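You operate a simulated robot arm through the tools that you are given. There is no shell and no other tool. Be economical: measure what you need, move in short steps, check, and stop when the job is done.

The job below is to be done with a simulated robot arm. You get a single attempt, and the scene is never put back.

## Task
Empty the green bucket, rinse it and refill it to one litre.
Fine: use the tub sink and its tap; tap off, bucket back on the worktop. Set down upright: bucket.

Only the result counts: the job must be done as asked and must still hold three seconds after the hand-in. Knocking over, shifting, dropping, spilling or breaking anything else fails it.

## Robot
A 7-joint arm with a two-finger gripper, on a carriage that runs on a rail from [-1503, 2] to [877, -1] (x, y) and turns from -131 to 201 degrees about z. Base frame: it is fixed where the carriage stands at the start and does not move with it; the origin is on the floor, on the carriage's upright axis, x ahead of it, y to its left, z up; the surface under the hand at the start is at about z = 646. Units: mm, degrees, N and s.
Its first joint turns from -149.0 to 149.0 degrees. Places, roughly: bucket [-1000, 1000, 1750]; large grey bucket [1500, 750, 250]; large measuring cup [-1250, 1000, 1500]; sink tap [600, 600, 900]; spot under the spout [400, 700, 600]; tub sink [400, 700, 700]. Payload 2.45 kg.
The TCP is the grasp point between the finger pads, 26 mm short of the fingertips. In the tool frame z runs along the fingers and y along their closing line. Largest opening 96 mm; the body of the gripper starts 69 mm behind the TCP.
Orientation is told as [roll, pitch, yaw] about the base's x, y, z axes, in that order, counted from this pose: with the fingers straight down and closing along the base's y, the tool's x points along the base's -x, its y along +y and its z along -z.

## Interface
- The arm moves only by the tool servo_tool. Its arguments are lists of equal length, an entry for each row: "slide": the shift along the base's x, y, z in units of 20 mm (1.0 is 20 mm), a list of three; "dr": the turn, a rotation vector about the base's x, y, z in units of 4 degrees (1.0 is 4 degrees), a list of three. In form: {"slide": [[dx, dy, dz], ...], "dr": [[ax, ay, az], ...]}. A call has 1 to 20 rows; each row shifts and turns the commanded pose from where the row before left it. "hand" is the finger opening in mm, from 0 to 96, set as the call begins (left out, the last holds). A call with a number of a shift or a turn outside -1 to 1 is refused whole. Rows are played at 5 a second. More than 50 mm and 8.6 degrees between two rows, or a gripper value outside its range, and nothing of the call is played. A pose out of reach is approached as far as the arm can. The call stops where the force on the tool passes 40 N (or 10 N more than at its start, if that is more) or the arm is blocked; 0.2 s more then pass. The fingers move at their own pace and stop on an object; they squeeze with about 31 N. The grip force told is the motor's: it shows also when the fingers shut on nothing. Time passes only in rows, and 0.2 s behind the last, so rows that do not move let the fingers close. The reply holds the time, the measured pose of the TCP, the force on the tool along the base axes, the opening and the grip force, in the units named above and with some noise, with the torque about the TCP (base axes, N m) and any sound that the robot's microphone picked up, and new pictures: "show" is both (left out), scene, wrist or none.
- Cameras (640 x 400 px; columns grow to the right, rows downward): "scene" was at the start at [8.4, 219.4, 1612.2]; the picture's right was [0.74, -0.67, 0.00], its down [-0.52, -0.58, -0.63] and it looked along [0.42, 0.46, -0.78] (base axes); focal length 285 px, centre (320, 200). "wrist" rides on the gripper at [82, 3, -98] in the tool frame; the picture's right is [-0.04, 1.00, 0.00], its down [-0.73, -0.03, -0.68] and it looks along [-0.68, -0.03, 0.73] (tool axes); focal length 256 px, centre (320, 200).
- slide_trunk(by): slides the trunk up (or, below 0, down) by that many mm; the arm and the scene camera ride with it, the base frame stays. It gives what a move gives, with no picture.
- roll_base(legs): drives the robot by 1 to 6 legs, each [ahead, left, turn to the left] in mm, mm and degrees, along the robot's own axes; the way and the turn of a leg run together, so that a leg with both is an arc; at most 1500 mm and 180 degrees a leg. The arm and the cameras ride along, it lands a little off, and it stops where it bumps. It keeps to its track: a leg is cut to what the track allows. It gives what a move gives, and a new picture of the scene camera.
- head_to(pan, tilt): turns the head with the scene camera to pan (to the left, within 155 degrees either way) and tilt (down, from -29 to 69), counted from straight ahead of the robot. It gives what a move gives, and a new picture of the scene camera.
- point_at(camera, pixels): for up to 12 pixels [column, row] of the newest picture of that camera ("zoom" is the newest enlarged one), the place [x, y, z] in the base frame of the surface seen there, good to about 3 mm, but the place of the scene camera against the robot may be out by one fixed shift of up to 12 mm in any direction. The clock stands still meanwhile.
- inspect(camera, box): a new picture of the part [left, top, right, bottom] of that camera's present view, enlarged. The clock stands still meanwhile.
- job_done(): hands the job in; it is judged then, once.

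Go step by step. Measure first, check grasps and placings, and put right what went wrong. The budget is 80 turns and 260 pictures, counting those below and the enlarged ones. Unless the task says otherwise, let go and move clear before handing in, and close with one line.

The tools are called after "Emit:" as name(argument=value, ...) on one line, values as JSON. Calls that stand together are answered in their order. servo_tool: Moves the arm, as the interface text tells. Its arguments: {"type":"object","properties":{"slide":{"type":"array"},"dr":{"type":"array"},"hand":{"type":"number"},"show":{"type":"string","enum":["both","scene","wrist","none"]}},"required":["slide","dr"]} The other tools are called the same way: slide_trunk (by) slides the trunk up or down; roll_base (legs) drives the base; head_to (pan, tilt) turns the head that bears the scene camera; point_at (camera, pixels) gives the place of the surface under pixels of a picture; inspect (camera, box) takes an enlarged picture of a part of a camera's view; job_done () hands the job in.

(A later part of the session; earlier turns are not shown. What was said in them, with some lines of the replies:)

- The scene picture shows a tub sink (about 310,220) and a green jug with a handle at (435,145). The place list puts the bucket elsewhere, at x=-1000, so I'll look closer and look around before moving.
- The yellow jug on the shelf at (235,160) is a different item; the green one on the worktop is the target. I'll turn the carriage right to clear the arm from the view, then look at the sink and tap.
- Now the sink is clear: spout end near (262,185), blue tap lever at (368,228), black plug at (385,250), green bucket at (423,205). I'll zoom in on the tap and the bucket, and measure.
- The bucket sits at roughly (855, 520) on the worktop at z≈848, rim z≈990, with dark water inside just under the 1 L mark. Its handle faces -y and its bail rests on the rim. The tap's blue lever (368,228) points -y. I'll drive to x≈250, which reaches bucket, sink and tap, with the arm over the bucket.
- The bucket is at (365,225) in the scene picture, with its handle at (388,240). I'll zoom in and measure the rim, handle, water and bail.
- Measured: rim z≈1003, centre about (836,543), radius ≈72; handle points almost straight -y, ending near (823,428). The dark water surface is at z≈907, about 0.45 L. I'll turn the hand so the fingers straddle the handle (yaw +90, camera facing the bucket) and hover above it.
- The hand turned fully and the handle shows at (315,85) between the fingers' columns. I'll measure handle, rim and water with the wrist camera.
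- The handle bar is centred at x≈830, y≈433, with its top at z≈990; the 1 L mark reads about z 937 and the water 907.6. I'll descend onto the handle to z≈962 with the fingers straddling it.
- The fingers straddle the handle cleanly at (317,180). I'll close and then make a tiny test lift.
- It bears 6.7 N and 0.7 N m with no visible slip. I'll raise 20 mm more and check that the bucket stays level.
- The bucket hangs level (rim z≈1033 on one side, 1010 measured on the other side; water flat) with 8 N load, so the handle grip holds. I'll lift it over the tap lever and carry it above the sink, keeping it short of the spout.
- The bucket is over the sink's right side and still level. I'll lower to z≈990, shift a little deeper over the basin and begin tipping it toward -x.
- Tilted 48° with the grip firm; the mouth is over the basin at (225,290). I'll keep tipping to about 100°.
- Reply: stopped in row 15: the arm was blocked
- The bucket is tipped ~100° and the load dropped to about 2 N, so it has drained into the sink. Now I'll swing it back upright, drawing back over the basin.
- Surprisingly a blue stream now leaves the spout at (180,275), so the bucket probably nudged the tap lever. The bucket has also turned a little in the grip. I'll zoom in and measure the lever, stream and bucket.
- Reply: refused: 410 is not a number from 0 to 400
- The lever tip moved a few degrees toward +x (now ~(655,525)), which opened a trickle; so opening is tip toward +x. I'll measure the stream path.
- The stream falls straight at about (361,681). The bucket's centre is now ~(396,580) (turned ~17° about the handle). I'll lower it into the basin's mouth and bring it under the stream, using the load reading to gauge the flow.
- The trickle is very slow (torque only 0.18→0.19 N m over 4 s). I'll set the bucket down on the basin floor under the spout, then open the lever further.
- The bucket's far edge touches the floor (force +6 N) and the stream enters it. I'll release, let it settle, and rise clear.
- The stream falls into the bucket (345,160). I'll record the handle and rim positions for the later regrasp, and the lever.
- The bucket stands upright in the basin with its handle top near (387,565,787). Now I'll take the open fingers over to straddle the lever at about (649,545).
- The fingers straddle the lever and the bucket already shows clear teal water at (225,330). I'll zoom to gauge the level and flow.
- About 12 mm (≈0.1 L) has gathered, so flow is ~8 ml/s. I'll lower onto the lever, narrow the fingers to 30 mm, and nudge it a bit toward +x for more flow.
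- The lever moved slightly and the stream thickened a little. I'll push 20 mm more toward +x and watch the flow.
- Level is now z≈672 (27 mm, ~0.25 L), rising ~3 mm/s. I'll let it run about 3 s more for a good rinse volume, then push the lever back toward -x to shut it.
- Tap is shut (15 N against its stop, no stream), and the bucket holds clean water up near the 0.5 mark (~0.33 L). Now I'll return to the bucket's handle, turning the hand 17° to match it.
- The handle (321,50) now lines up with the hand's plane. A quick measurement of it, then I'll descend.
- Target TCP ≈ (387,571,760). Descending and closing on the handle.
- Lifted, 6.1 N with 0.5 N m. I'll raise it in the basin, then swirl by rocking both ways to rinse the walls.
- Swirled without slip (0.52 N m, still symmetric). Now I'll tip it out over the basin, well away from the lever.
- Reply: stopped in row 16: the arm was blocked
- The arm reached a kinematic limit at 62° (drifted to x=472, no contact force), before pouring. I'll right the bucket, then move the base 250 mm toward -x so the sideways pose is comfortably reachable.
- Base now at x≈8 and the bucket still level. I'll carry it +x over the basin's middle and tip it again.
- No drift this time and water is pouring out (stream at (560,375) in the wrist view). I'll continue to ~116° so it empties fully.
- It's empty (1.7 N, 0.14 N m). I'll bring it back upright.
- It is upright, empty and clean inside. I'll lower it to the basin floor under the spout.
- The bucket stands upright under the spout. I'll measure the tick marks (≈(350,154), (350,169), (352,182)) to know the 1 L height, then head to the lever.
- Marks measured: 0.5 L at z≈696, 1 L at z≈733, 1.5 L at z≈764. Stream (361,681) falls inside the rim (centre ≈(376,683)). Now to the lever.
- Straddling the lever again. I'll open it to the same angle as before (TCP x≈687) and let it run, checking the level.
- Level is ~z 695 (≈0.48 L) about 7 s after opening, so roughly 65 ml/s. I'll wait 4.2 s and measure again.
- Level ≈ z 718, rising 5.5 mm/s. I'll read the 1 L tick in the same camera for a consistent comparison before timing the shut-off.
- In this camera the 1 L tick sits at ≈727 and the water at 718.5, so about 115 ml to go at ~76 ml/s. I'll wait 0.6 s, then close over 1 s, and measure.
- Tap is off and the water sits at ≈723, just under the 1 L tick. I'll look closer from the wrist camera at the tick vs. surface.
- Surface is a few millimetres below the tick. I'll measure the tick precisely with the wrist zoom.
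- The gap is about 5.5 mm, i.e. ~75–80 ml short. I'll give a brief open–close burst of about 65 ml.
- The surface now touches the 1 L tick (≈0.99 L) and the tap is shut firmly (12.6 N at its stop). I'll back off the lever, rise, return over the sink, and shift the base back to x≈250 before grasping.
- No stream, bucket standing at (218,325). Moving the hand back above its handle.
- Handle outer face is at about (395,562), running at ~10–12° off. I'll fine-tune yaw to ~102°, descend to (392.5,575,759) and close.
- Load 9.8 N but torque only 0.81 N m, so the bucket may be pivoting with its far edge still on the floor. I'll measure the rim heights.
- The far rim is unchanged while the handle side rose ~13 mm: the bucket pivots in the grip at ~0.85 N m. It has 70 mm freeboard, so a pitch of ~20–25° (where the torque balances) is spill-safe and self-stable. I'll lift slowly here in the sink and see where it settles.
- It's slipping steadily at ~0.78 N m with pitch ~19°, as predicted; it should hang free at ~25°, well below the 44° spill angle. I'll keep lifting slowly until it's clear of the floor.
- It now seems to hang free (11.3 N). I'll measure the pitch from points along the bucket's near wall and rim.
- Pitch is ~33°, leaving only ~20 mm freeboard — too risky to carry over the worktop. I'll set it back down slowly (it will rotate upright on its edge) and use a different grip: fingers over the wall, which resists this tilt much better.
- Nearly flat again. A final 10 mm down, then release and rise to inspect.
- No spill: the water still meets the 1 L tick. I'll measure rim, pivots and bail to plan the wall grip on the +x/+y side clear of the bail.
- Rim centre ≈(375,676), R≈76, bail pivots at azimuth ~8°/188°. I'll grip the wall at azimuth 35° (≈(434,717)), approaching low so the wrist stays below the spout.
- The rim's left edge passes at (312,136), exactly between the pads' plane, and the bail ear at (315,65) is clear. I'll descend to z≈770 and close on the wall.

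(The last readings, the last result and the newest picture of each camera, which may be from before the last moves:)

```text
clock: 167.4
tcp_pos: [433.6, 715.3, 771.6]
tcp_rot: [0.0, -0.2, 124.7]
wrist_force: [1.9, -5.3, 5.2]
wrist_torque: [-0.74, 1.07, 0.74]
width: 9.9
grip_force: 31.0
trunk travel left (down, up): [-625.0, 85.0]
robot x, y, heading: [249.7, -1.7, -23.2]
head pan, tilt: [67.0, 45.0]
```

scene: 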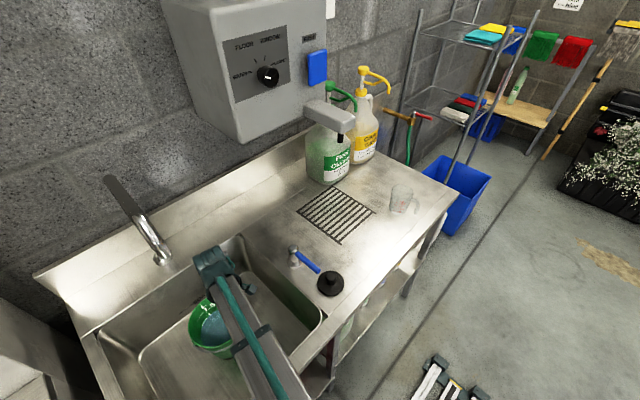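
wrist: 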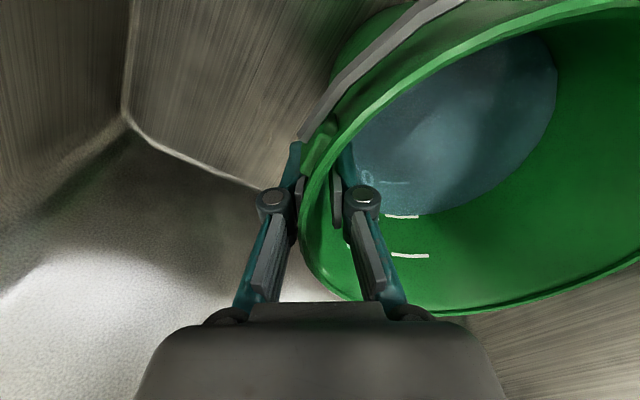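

The wall is clamped (9.9 mm). Test lift of ~20 mm, slowly.

Emit:
servo_tool(slide=[[0, 0, 0.25], [0, 0, 0.25], [0, 0, 0.25], [0, 0, 0.25], [0, 0, 0], [0, 0, 0]], dr=[[0, 0, 0], [0, 0, 0], [0, 0, 0], [0, 0, 0], [0, 0, 0], [0, 0, 0]], show="both")

Emit:
inspect(camera="scene", box=[160, 270, 280, 370])

Emit:
point_at(camera="zoom", pixels=[[115, 210], [135, 155], [180, 110], [160, 285], [220, 310], [180, 200]])

```text
clock: 168.8
tcp_pos: [434.3, 716.2, 788.8]
tcp_rot: [-0.1, 0.0, 124.6]
wrist_force: [-0.9, -0.4, -11.0]
wrist_torque: [0.48, -0.66, 0.01]
width: 5.9
grip_force: 30.9
trunk travel left (down, up): [-625.0, 85.0]
robot x, y, heading: [253.1, -0.1, -23.1]
head pan, tilt: [67.0, 45.0]
```

scene: 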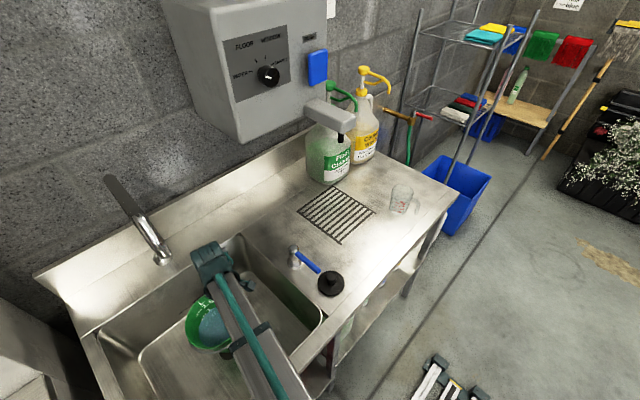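
wrist: 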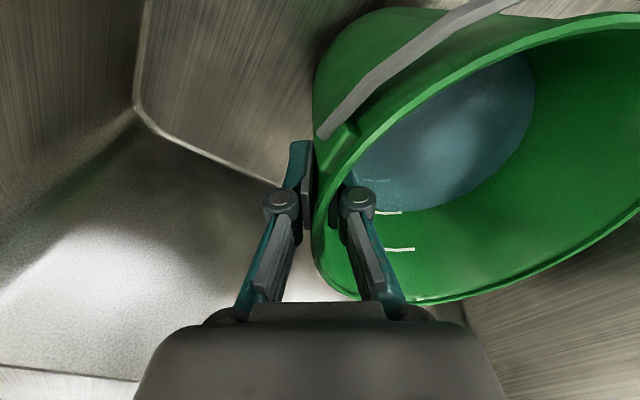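

```text
4.00 times, centred on (220, 320) of scene
```

zoom: 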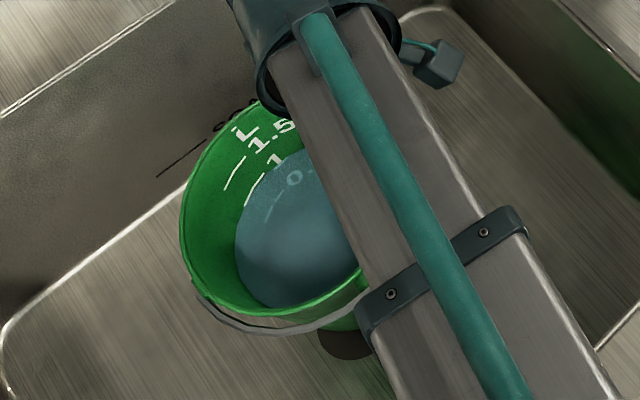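

```text
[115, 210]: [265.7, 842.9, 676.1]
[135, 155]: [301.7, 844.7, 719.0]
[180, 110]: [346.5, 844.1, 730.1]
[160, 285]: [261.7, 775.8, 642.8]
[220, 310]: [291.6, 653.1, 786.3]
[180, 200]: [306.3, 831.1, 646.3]
```

It bears 11 N with 0.82 N m, and width closed to 5.9 mm as the tapered wall aligned with the pads. I'll lift 25 mm more and check whether the tilt is constant.

Emit:
servo_tool(slide=[[0, 0, 0.25], [0, 0, 0.25], [0, 0, 0.25], [0, 0, 0.25], [0, 0, 0.25], [0, 0, 0], [0, 0, 0]], dr=[[0, 0, 0], [0, 0, 0], [0, 0, 0], [0, 0, 0], [0, 0, 0], [0, 0, 0], [0, 0, 0]], show="wrist")

Emit:
inspect(camera="scene", box=[160, 260, 280, 360])

Emit:
point_at(camera="zoom", pixels=[[185, 240], [205, 190], [250, 140], [200, 310], [260, 340], [270, 290], [350, 325]])

```text
clock: 170.4
tcp_pos: [433.9, 716.3, 813.6]
tcp_rot: [0.0, -0.1, 124.7]
wrist_force: [-0.2, 0.3, -11.1]
wrist_torque: [0.49, -0.64, -0.02]
width: 6.0
grip_force: 31.1
trunk travel left (down, up): [-625.0, 85.0]
robot x, y, heading: [257.6, 0.1, -23.1]
head pan, tilt: [67.0, 45.0]
```

wrist: 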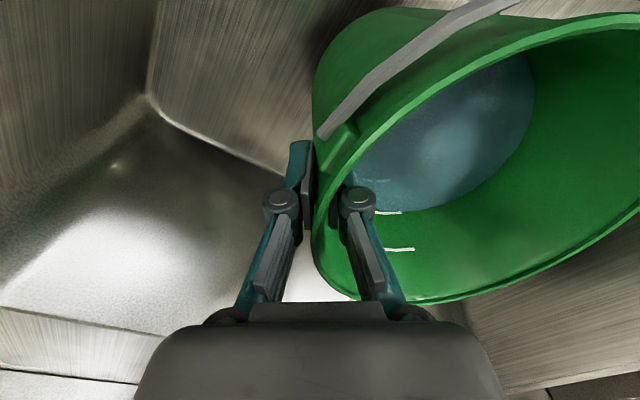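

```text
4.00 times, centred on (220, 310) of scene
```

zoom: 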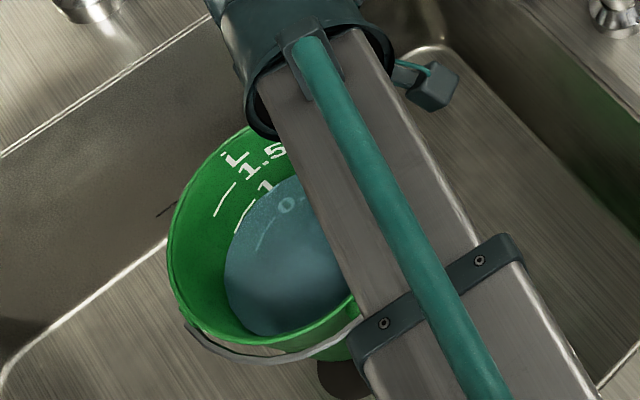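

```text
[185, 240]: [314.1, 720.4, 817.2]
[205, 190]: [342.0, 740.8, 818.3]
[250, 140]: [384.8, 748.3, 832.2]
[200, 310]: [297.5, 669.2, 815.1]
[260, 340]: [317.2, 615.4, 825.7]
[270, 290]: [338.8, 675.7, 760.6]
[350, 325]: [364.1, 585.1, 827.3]
```

The grip is rock-steady (same view, same torque) with a constant ~6° tilt from the wall taper. Before carrying, I'll measure the dispenser nozzle, bottle, cup and plug to choose a safe path and spot.

Emit:
servo_tool(slide=[[0, 0, 0], [0, 0, 0], [0, 0, 0]], dr=[[-0.28, 0.41, 0], [-0.28, 0.41, 0], [-0.28, 0.41, 0]], show="scene")

Emit:
point_at(camera="scene", pixels=[[330, 120], [350, 130], [330, 175], [345, 170], [400, 200], [411, 205], [392, 205], [330, 285], [343, 240], [430, 200], [350, 155], [385, 270]])

```text
clock: 171.2
tcp_pos: [434.4, 717.5, 814.3]
tcp_rot: [6.0, -0.2, 124.6]
wrist_force: [-0.5, -0.4, -11.0]
wrist_torque: [0.54, -0.69, 0.01]
width: 6.0
grip_force: 31.5
trunk travel left (down, up): [-625.0, 85.0]
robot x, y, heading: [253.3, 3.9, -23.2]
head pan, tilt: [67.0, 45.0]
```

scene: 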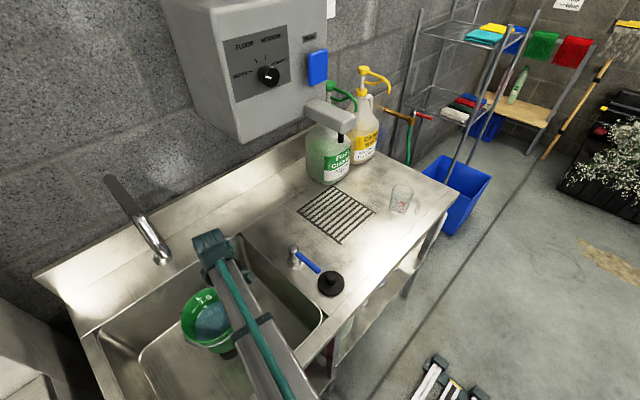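

```text
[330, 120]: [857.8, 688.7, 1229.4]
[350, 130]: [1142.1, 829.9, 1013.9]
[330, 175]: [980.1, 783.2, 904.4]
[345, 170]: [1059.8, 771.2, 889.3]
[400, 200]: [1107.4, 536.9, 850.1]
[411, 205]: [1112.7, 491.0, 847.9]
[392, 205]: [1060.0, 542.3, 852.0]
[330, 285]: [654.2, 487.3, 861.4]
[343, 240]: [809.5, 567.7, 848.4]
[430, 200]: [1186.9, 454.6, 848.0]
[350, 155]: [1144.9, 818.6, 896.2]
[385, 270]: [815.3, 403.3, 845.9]
```

Clear: nozzle tip at (858,689,1229), cup around x>1060, plug at (654,487). Target bucket centre ≈(800,515), i.e. TCP ≈(859,556). First I'll move away from the spout and rise in the sink.

Emit:
servo_tool(slide=[[0.2, -0.3, 0.2], [0.41, -0.57, 0.2], [0.41, -0.57, 0.2], [0.41, -0.57, 0.2], [0.41, -0.57, 0.2], [0.41, -0.57, 0], [0.41, -0.57, 0], [0.41, -0.57, 0], [0.23, -0.3, 0.3], [0, 0, 0.7], [0, 0, 0.7], [0, 0, 0.7], [0, 0, 0.7], [0, 0, 0.7], [0, 0, 0.7], [0, 0, 0.7], [0, 0, 0.7], [0, 0, 0.4], [0, 0, 0]], dr=[[0, 0, 0], [0, 0, 0], [0, 0, 0], [0, 0, 0], [0, 0, 0], [0, 0, 0], [0, 0, 0], [0, 0, 0], [0, 0, 0], [0, 0, 0], [0, 0, 0], [0, 0, 0], [0, 0, 0], [0, 0, 0], [0, 0, 0], [0, 0, 0], [0, 0, 0], [0, 0, 0], [0, 0, 0]], show="both")

```text
clock: 175.2
tcp_pos: [498.3, 624.3, 960.0]
tcp_rot: [6.0, -0.1, 124.7]
wrist_force: [-0.1, 0.6, -11.8]
wrist_torque: [0.52, -0.72, 0.0]
width: 6.1
grip_force: 30.5
trunk travel left (down, up): [-625.0, 85.0]
robot x, y, heading: [258.3, 0.5, -22.8]
head pan, tilt: [67.0, 45.0]
```

scene: 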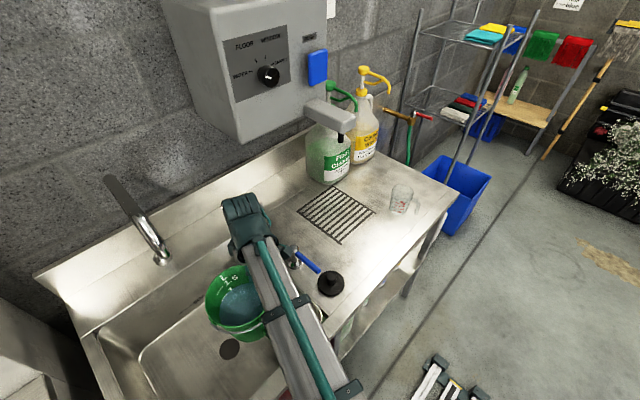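
wrist: 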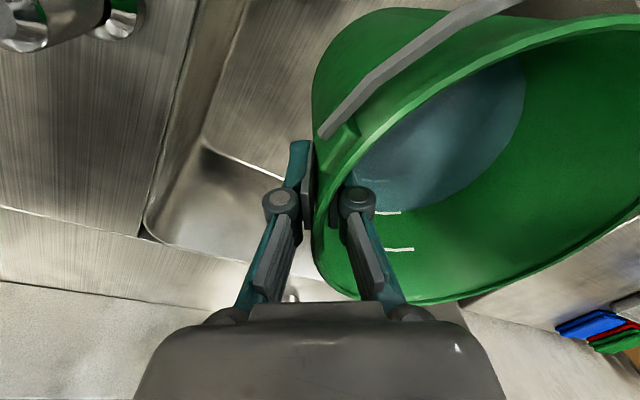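

Steady (11.8 N, same grip). Rising above lever height and starting across.

Emit:
servo_tool(slide=[[0, 0, 0.5], [0, 0, 0.75], [0, 0, 0.75], [0, 0, 0.75], [0, 0, 0.75], [0, 0, 0.75], [0, 0, 0.75], [0, 0, 0.75], [0, 0, 0.6], [0.3, -0.05, 0.2], [0.5, -0.1, 0], [0.6, -0.12, 0], [0.6, -0.12, 0], [0.6, -0.12, 0], [0.6, -0.12, 0], [0.6, -0.12, 0], [0.6, -0.12, 0], [0.6, -0.12, 0], [0.6, -0.12, 0], [0.6, -0.12, 0]], dr=[[0, 0, 0], [0, 0, 0], [0, 0, 0], [0, 0, 0], [0, 0, 0], [0, 0, 0], [0, 0, 0], [0, 0, 0], [0, 0, 0], [0, 0, 0], [0, 0, 0], [0, 0, 0], [0, 0, 0], [0, 0, 0], [0, 0, 0], [0, 0, 0], [0, 0, 0], [0, 0, 0], [0, 0, 0], [0, 0, 0]], show="none")

Emit:
servo_tool(slide=[[0.6, -0.12, 0], [0.6, -0.12, 0], [0.6, -0.12, 0], [0.6, -0.12, 0], [0.6, -0.12, 0], [0.6, -0.12, 0], [0.6, -0.12, 0], [0.6, -0.12, 0], [0.6, -0.12, 0], [0.6, -0.12, 0], [0.6, -0.12, 0], [0.6, -0.12, 0], [0.6, -0.12, 0], [0.6, -0.12, 0], [0.6, -0.12, 0], [0.6, -0.12, 0], [0.6, -0.12, 0], [0.6, -0.12, 0], [0.3, 0, 0], [0, 0, 0]], dr=[[0, 0, 0], [0, 0, 0], [0, 0, 0], [0, 0, 0], [0, 0, 0], [0, 0, 0], [0, 0, 0], [0, 0, 0], [0, 0, 0], [0, 0, 0], [0, 0, 0], [0, 0, 0], [0, 0, 0], [0, 0, 0], [0, 0, 0], [0, 0, 0], [0, 0, 0], [0, 0, 0], [0, 0, 0], [0, 0, 0]], show="both")

```text
clock: 179.4
tcp_pos: [625.2, 600.3, 1091.6]
tcp_rot: [6.0, -0.2, 124.6]
wrist_force: [-0.1, 0.0, -12.0]
wrist_torque: [0.53, -0.71, 0.0]
width: 5.9
grip_force: 31.9
trunk travel left (down, up): [-625.0, 85.0]
robot x, y, heading: [252.6, 1.6, -23.2]
head pan, tilt: [67.0, 45.0]
```

```text
clock: 183.6
tcp_pos: [846.1, 556.8, 1091.5]
tcp_rot: [6.0, -0.3, 124.8]
wrist_force: [0.5, -0.3, -10.6]
wrist_torque: [0.49, -0.72, 0.0]
width: 5.9
grip_force: 31.0
trunk travel left (down, up): [-625.0, 85.0]
robot x, y, heading: [256.0, 2.8, -22.6]
head pan, tilt: [67.0, 45.0]
```

scene: 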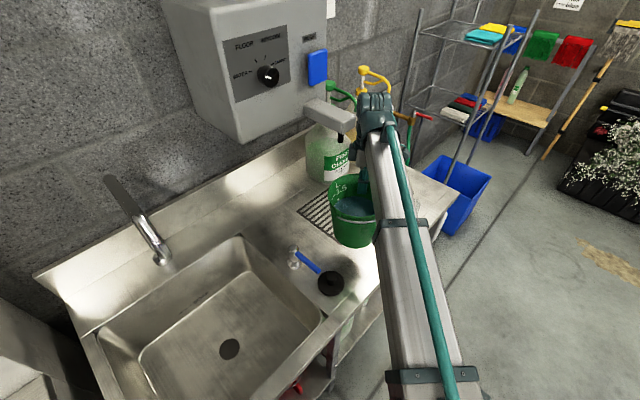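
wrist: 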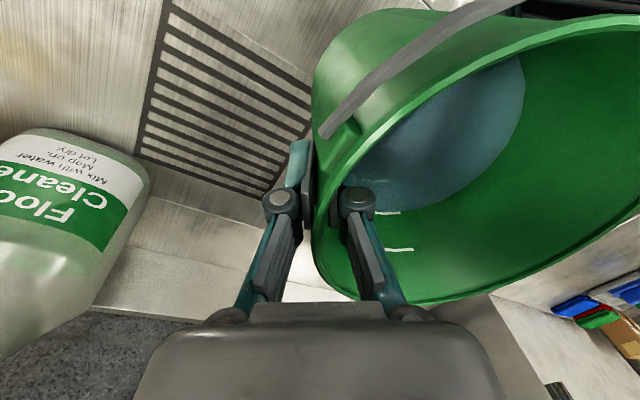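

Bucket is over the worktop, centre ≈(787,516), still level and steady. I'll shift 15 mm and lower, slowing near contact (~974).

Emit:
servo_tool(slide=[[0.4, 0, -0.3], [0.35, 0, -0.6], [0, 0, -0.8], [0, 0, -0.8], [0, 0, -0.8], [0, 0, -0.8], [0, 0, -0.6], [0, 0, -0.4], [0, 0, -0.2], [0, 0, -0.15], [0, 0, -0.1], [0, 0, 0]], dr=[[0, 0, 0], [0, 0, 0], [0, 0, 0], [0, 0, 0], [0, 0, 0], [0, 0, 0], [0, 0, 0], [0, 0, 0], [0, 0, 0], [0, 0, 0], [0, 0, 0], [0, 0, 0]], show="both")

Emit:
inspect(camera="scene", box=[290, 150, 430, 290])

```text
clock: 186.2
tcp_pos: [862.2, 556.9, 979.7]
tcp_rot: [6.0, -0.2, 124.6]
wrist_force: [0.1, -0.6, -12.2]
wrist_torque: [0.52, -0.71, 0.02]
width: 6.0
grip_force: 31.2
trunk travel left (down, up): [-625.0, 85.0]
robot x, y, heading: [256.4, 0.7, -23.0]
head pan, tilt: [67.0, 45.0]
```

scene: 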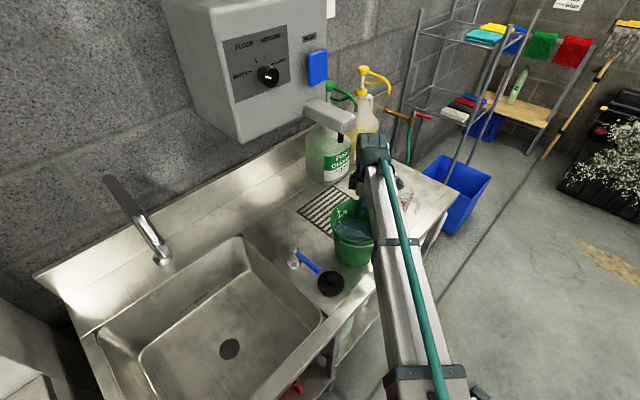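
wrist: 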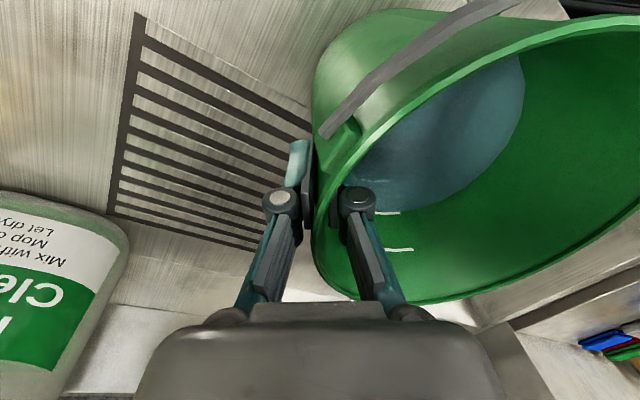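

```text
2.86 times, centred on (360, 220) of scene
```

zoom: 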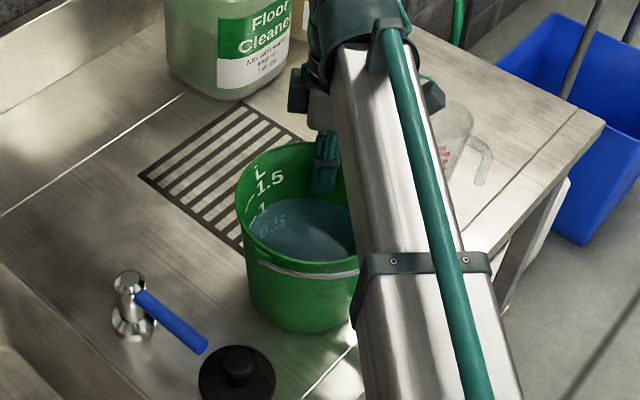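

Still fully borne (12.2 N), not yet touching. Lowering in 2 mm steps.

Emit:
servo_tool(slide=[[0, 0, -0.1], [0, 0, -0.1], [0, 0, -0.1], [0, 0, -0.1], [0, 0, 0]], dr=[[0, 0, 0], [0, 0, 0], [0, 0, 0], [0, 0, 0], [0, 0, 0]], show="none")

```text
clock: 187.4
tcp_pos: [861.7, 554.6, 975.5]
tcp_rot: [5.7, -0.2, 124.7]
wrist_force: [12.1, -1.2, 25.1]
wrist_torque: [-0.33, -0.33, 0.4]
width: 6.1
grip_force: 31.0
trunk travel left (down, up): [-625.0, 85.0]
robot x, y, heading: [253.5, -0.6, -22.9]
head pan, tilt: [67.0, 45.0]
```

Firm contact (25 N at z 975). I'll ease up 2 mm, release, let it settle, and view.

Emit:
servo_tool(slide=[[0, 0, 0.1], [0, 0, 0.1], [0, 0, 0]], dr=[[0, 0, 0], [0, 0, 0], [0, 0, 0]], show="none")

Emit:
servo_tool(slide=[[0, 0, 0], [0, 0, 0], [0, 0, 0]], dr=[[0, 0, 0], [0, 0, 0], [0, 0, 0]], hand=30, show="both")

```text
clock: 188.2
tcp_pos: [859.5, 555.7, 975.1]
tcp_rot: [6.2, -0.2, 124.7]
wrist_force: [0.3, -2.4, -3.6]
wrist_torque: [-0.4, -0.25, 0.24]
width: 6.0
grip_force: 31.2
trunk travel left (down, up): [-625.0, 85.0]
robot x, y, heading: [252.5, -1.0, -22.9]
head pan, tilt: [67.0, 45.0]
```

```text
clock: 189.0
tcp_pos: [859.8, 556.5, 977.3]
tcp_rot: [5.9, -0.2, 124.7]
wrist_force: [0.5, -0.3, 0.1]
wrist_torque: [0.01, -0.02, 0.01]
width: 30.4
grip_force: 0.0
trunk travel left (down, up): [-625.0, 85.0]
robot x, y, heading: [255.2, -2.6, -22.8]
head pan, tilt: [67.0, 45.0]
```

scene: 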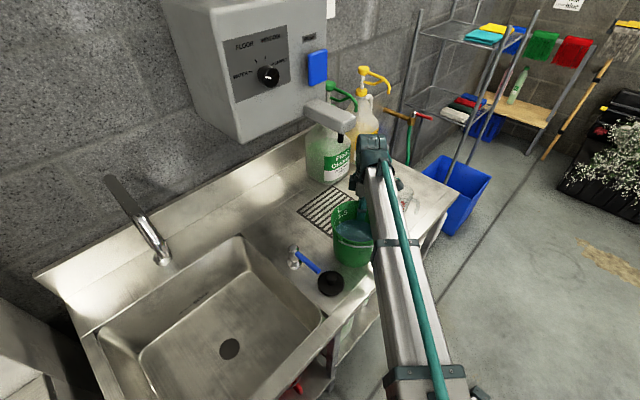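
wrist: 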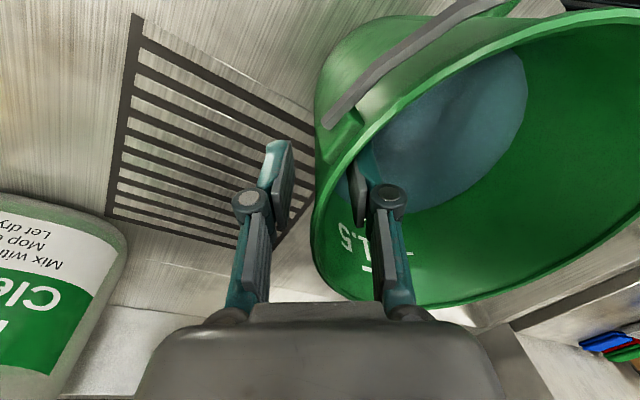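

Released with zero load; the bucket stands. I'll withdraw along the tool axis (matching the wall's slant), then move clear.

Emit:
servo_tool(slide=[[0.03, 0.02, 0.4], [0.05, 0.04, 0.6], [0.08, 0.06, 1], [0.08, 0.06, 1], [0, 0, 1], [0, 0, 1], [0, 0, 1], [0, 0, 1], [0, -0.5, 1], [0, -1, 0.5], [0, -1, 0], [0, -1, 0], [0, -1, 0], [0, -1, 0], [0, -1, 0], [0, 0, 0]], dr=[[0, 0, 0], [0, 0, 0], [0, 0, 0], [0, 0, 0], [0, 0, 0], [0, 0, 0], [0, 0, 0], [0, 0, 0], [0, 0, 0], [0, 0, 0], [0, 0, 0], [0, 0, 0], [0, 0, 0], [0, 0, 0], [0, 0, 0], [0, 0, 0]], show="both")

Emit:
inspect(camera="scene", box=[280, 170, 420, 290])

Emit:
inspect(camera="scene", box=[80, 150, 240, 300])

```text
clock: 192.4
tcp_pos: [865.8, 429.2, 1146.9]
tcp_rot: [5.9, -0.2, 124.6]
wrist_force: [0.0, 0.5, 1.0]
wrist_torque: [0.02, 0.01, -0.01]
width: 30.0
grip_force: 0.0
trunk travel left (down, up): [-625.0, 85.0]
robot x, y, heading: [253.2, 2.6, -22.9]
head pan, tilt: [67.0, 45.0]
```

scene: 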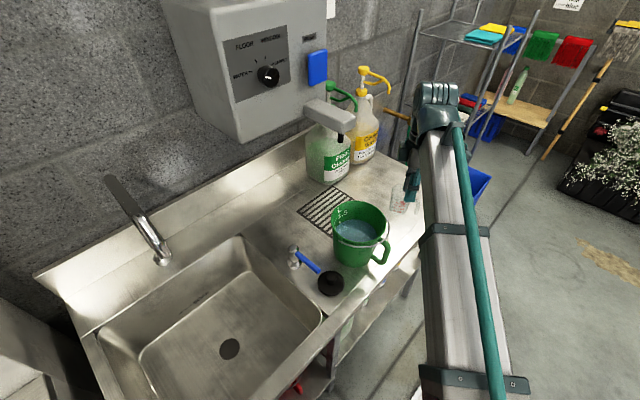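
wrist: 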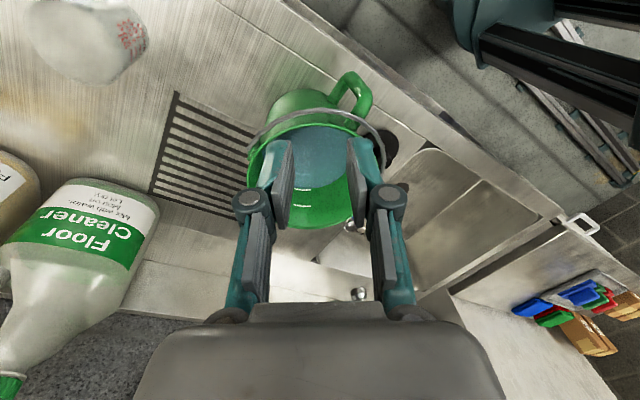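

```text
3.33 times, centred on (350, 230) of scene
```

zoom: 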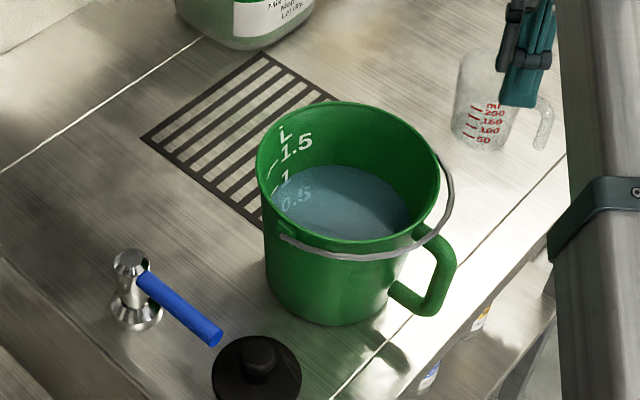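

```text
2.67 times, centred on (160, 225) of scene
```

zoom: 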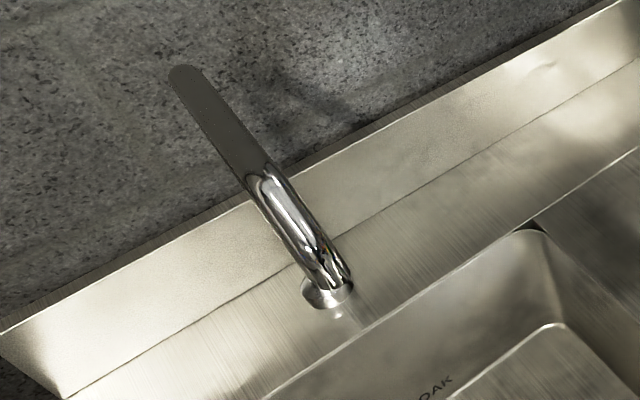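

The pictures show the bucket upright on the worktop at (360,235), water at the 1 L tick, no stream from the spout, the lever at its shut stop, and the cup, plug and bottles where they were. The hand is clear, so I'm handing in.

Emit:
job_done()

```text
The job is handed in.
```

I emptied the green bucket into the tub sink, rinsed it once, refilled it to the 1 L mark (about 0.99 L) and set it upright on the worktop. The tap is off, and I saw nothing else knocked over or spilled.
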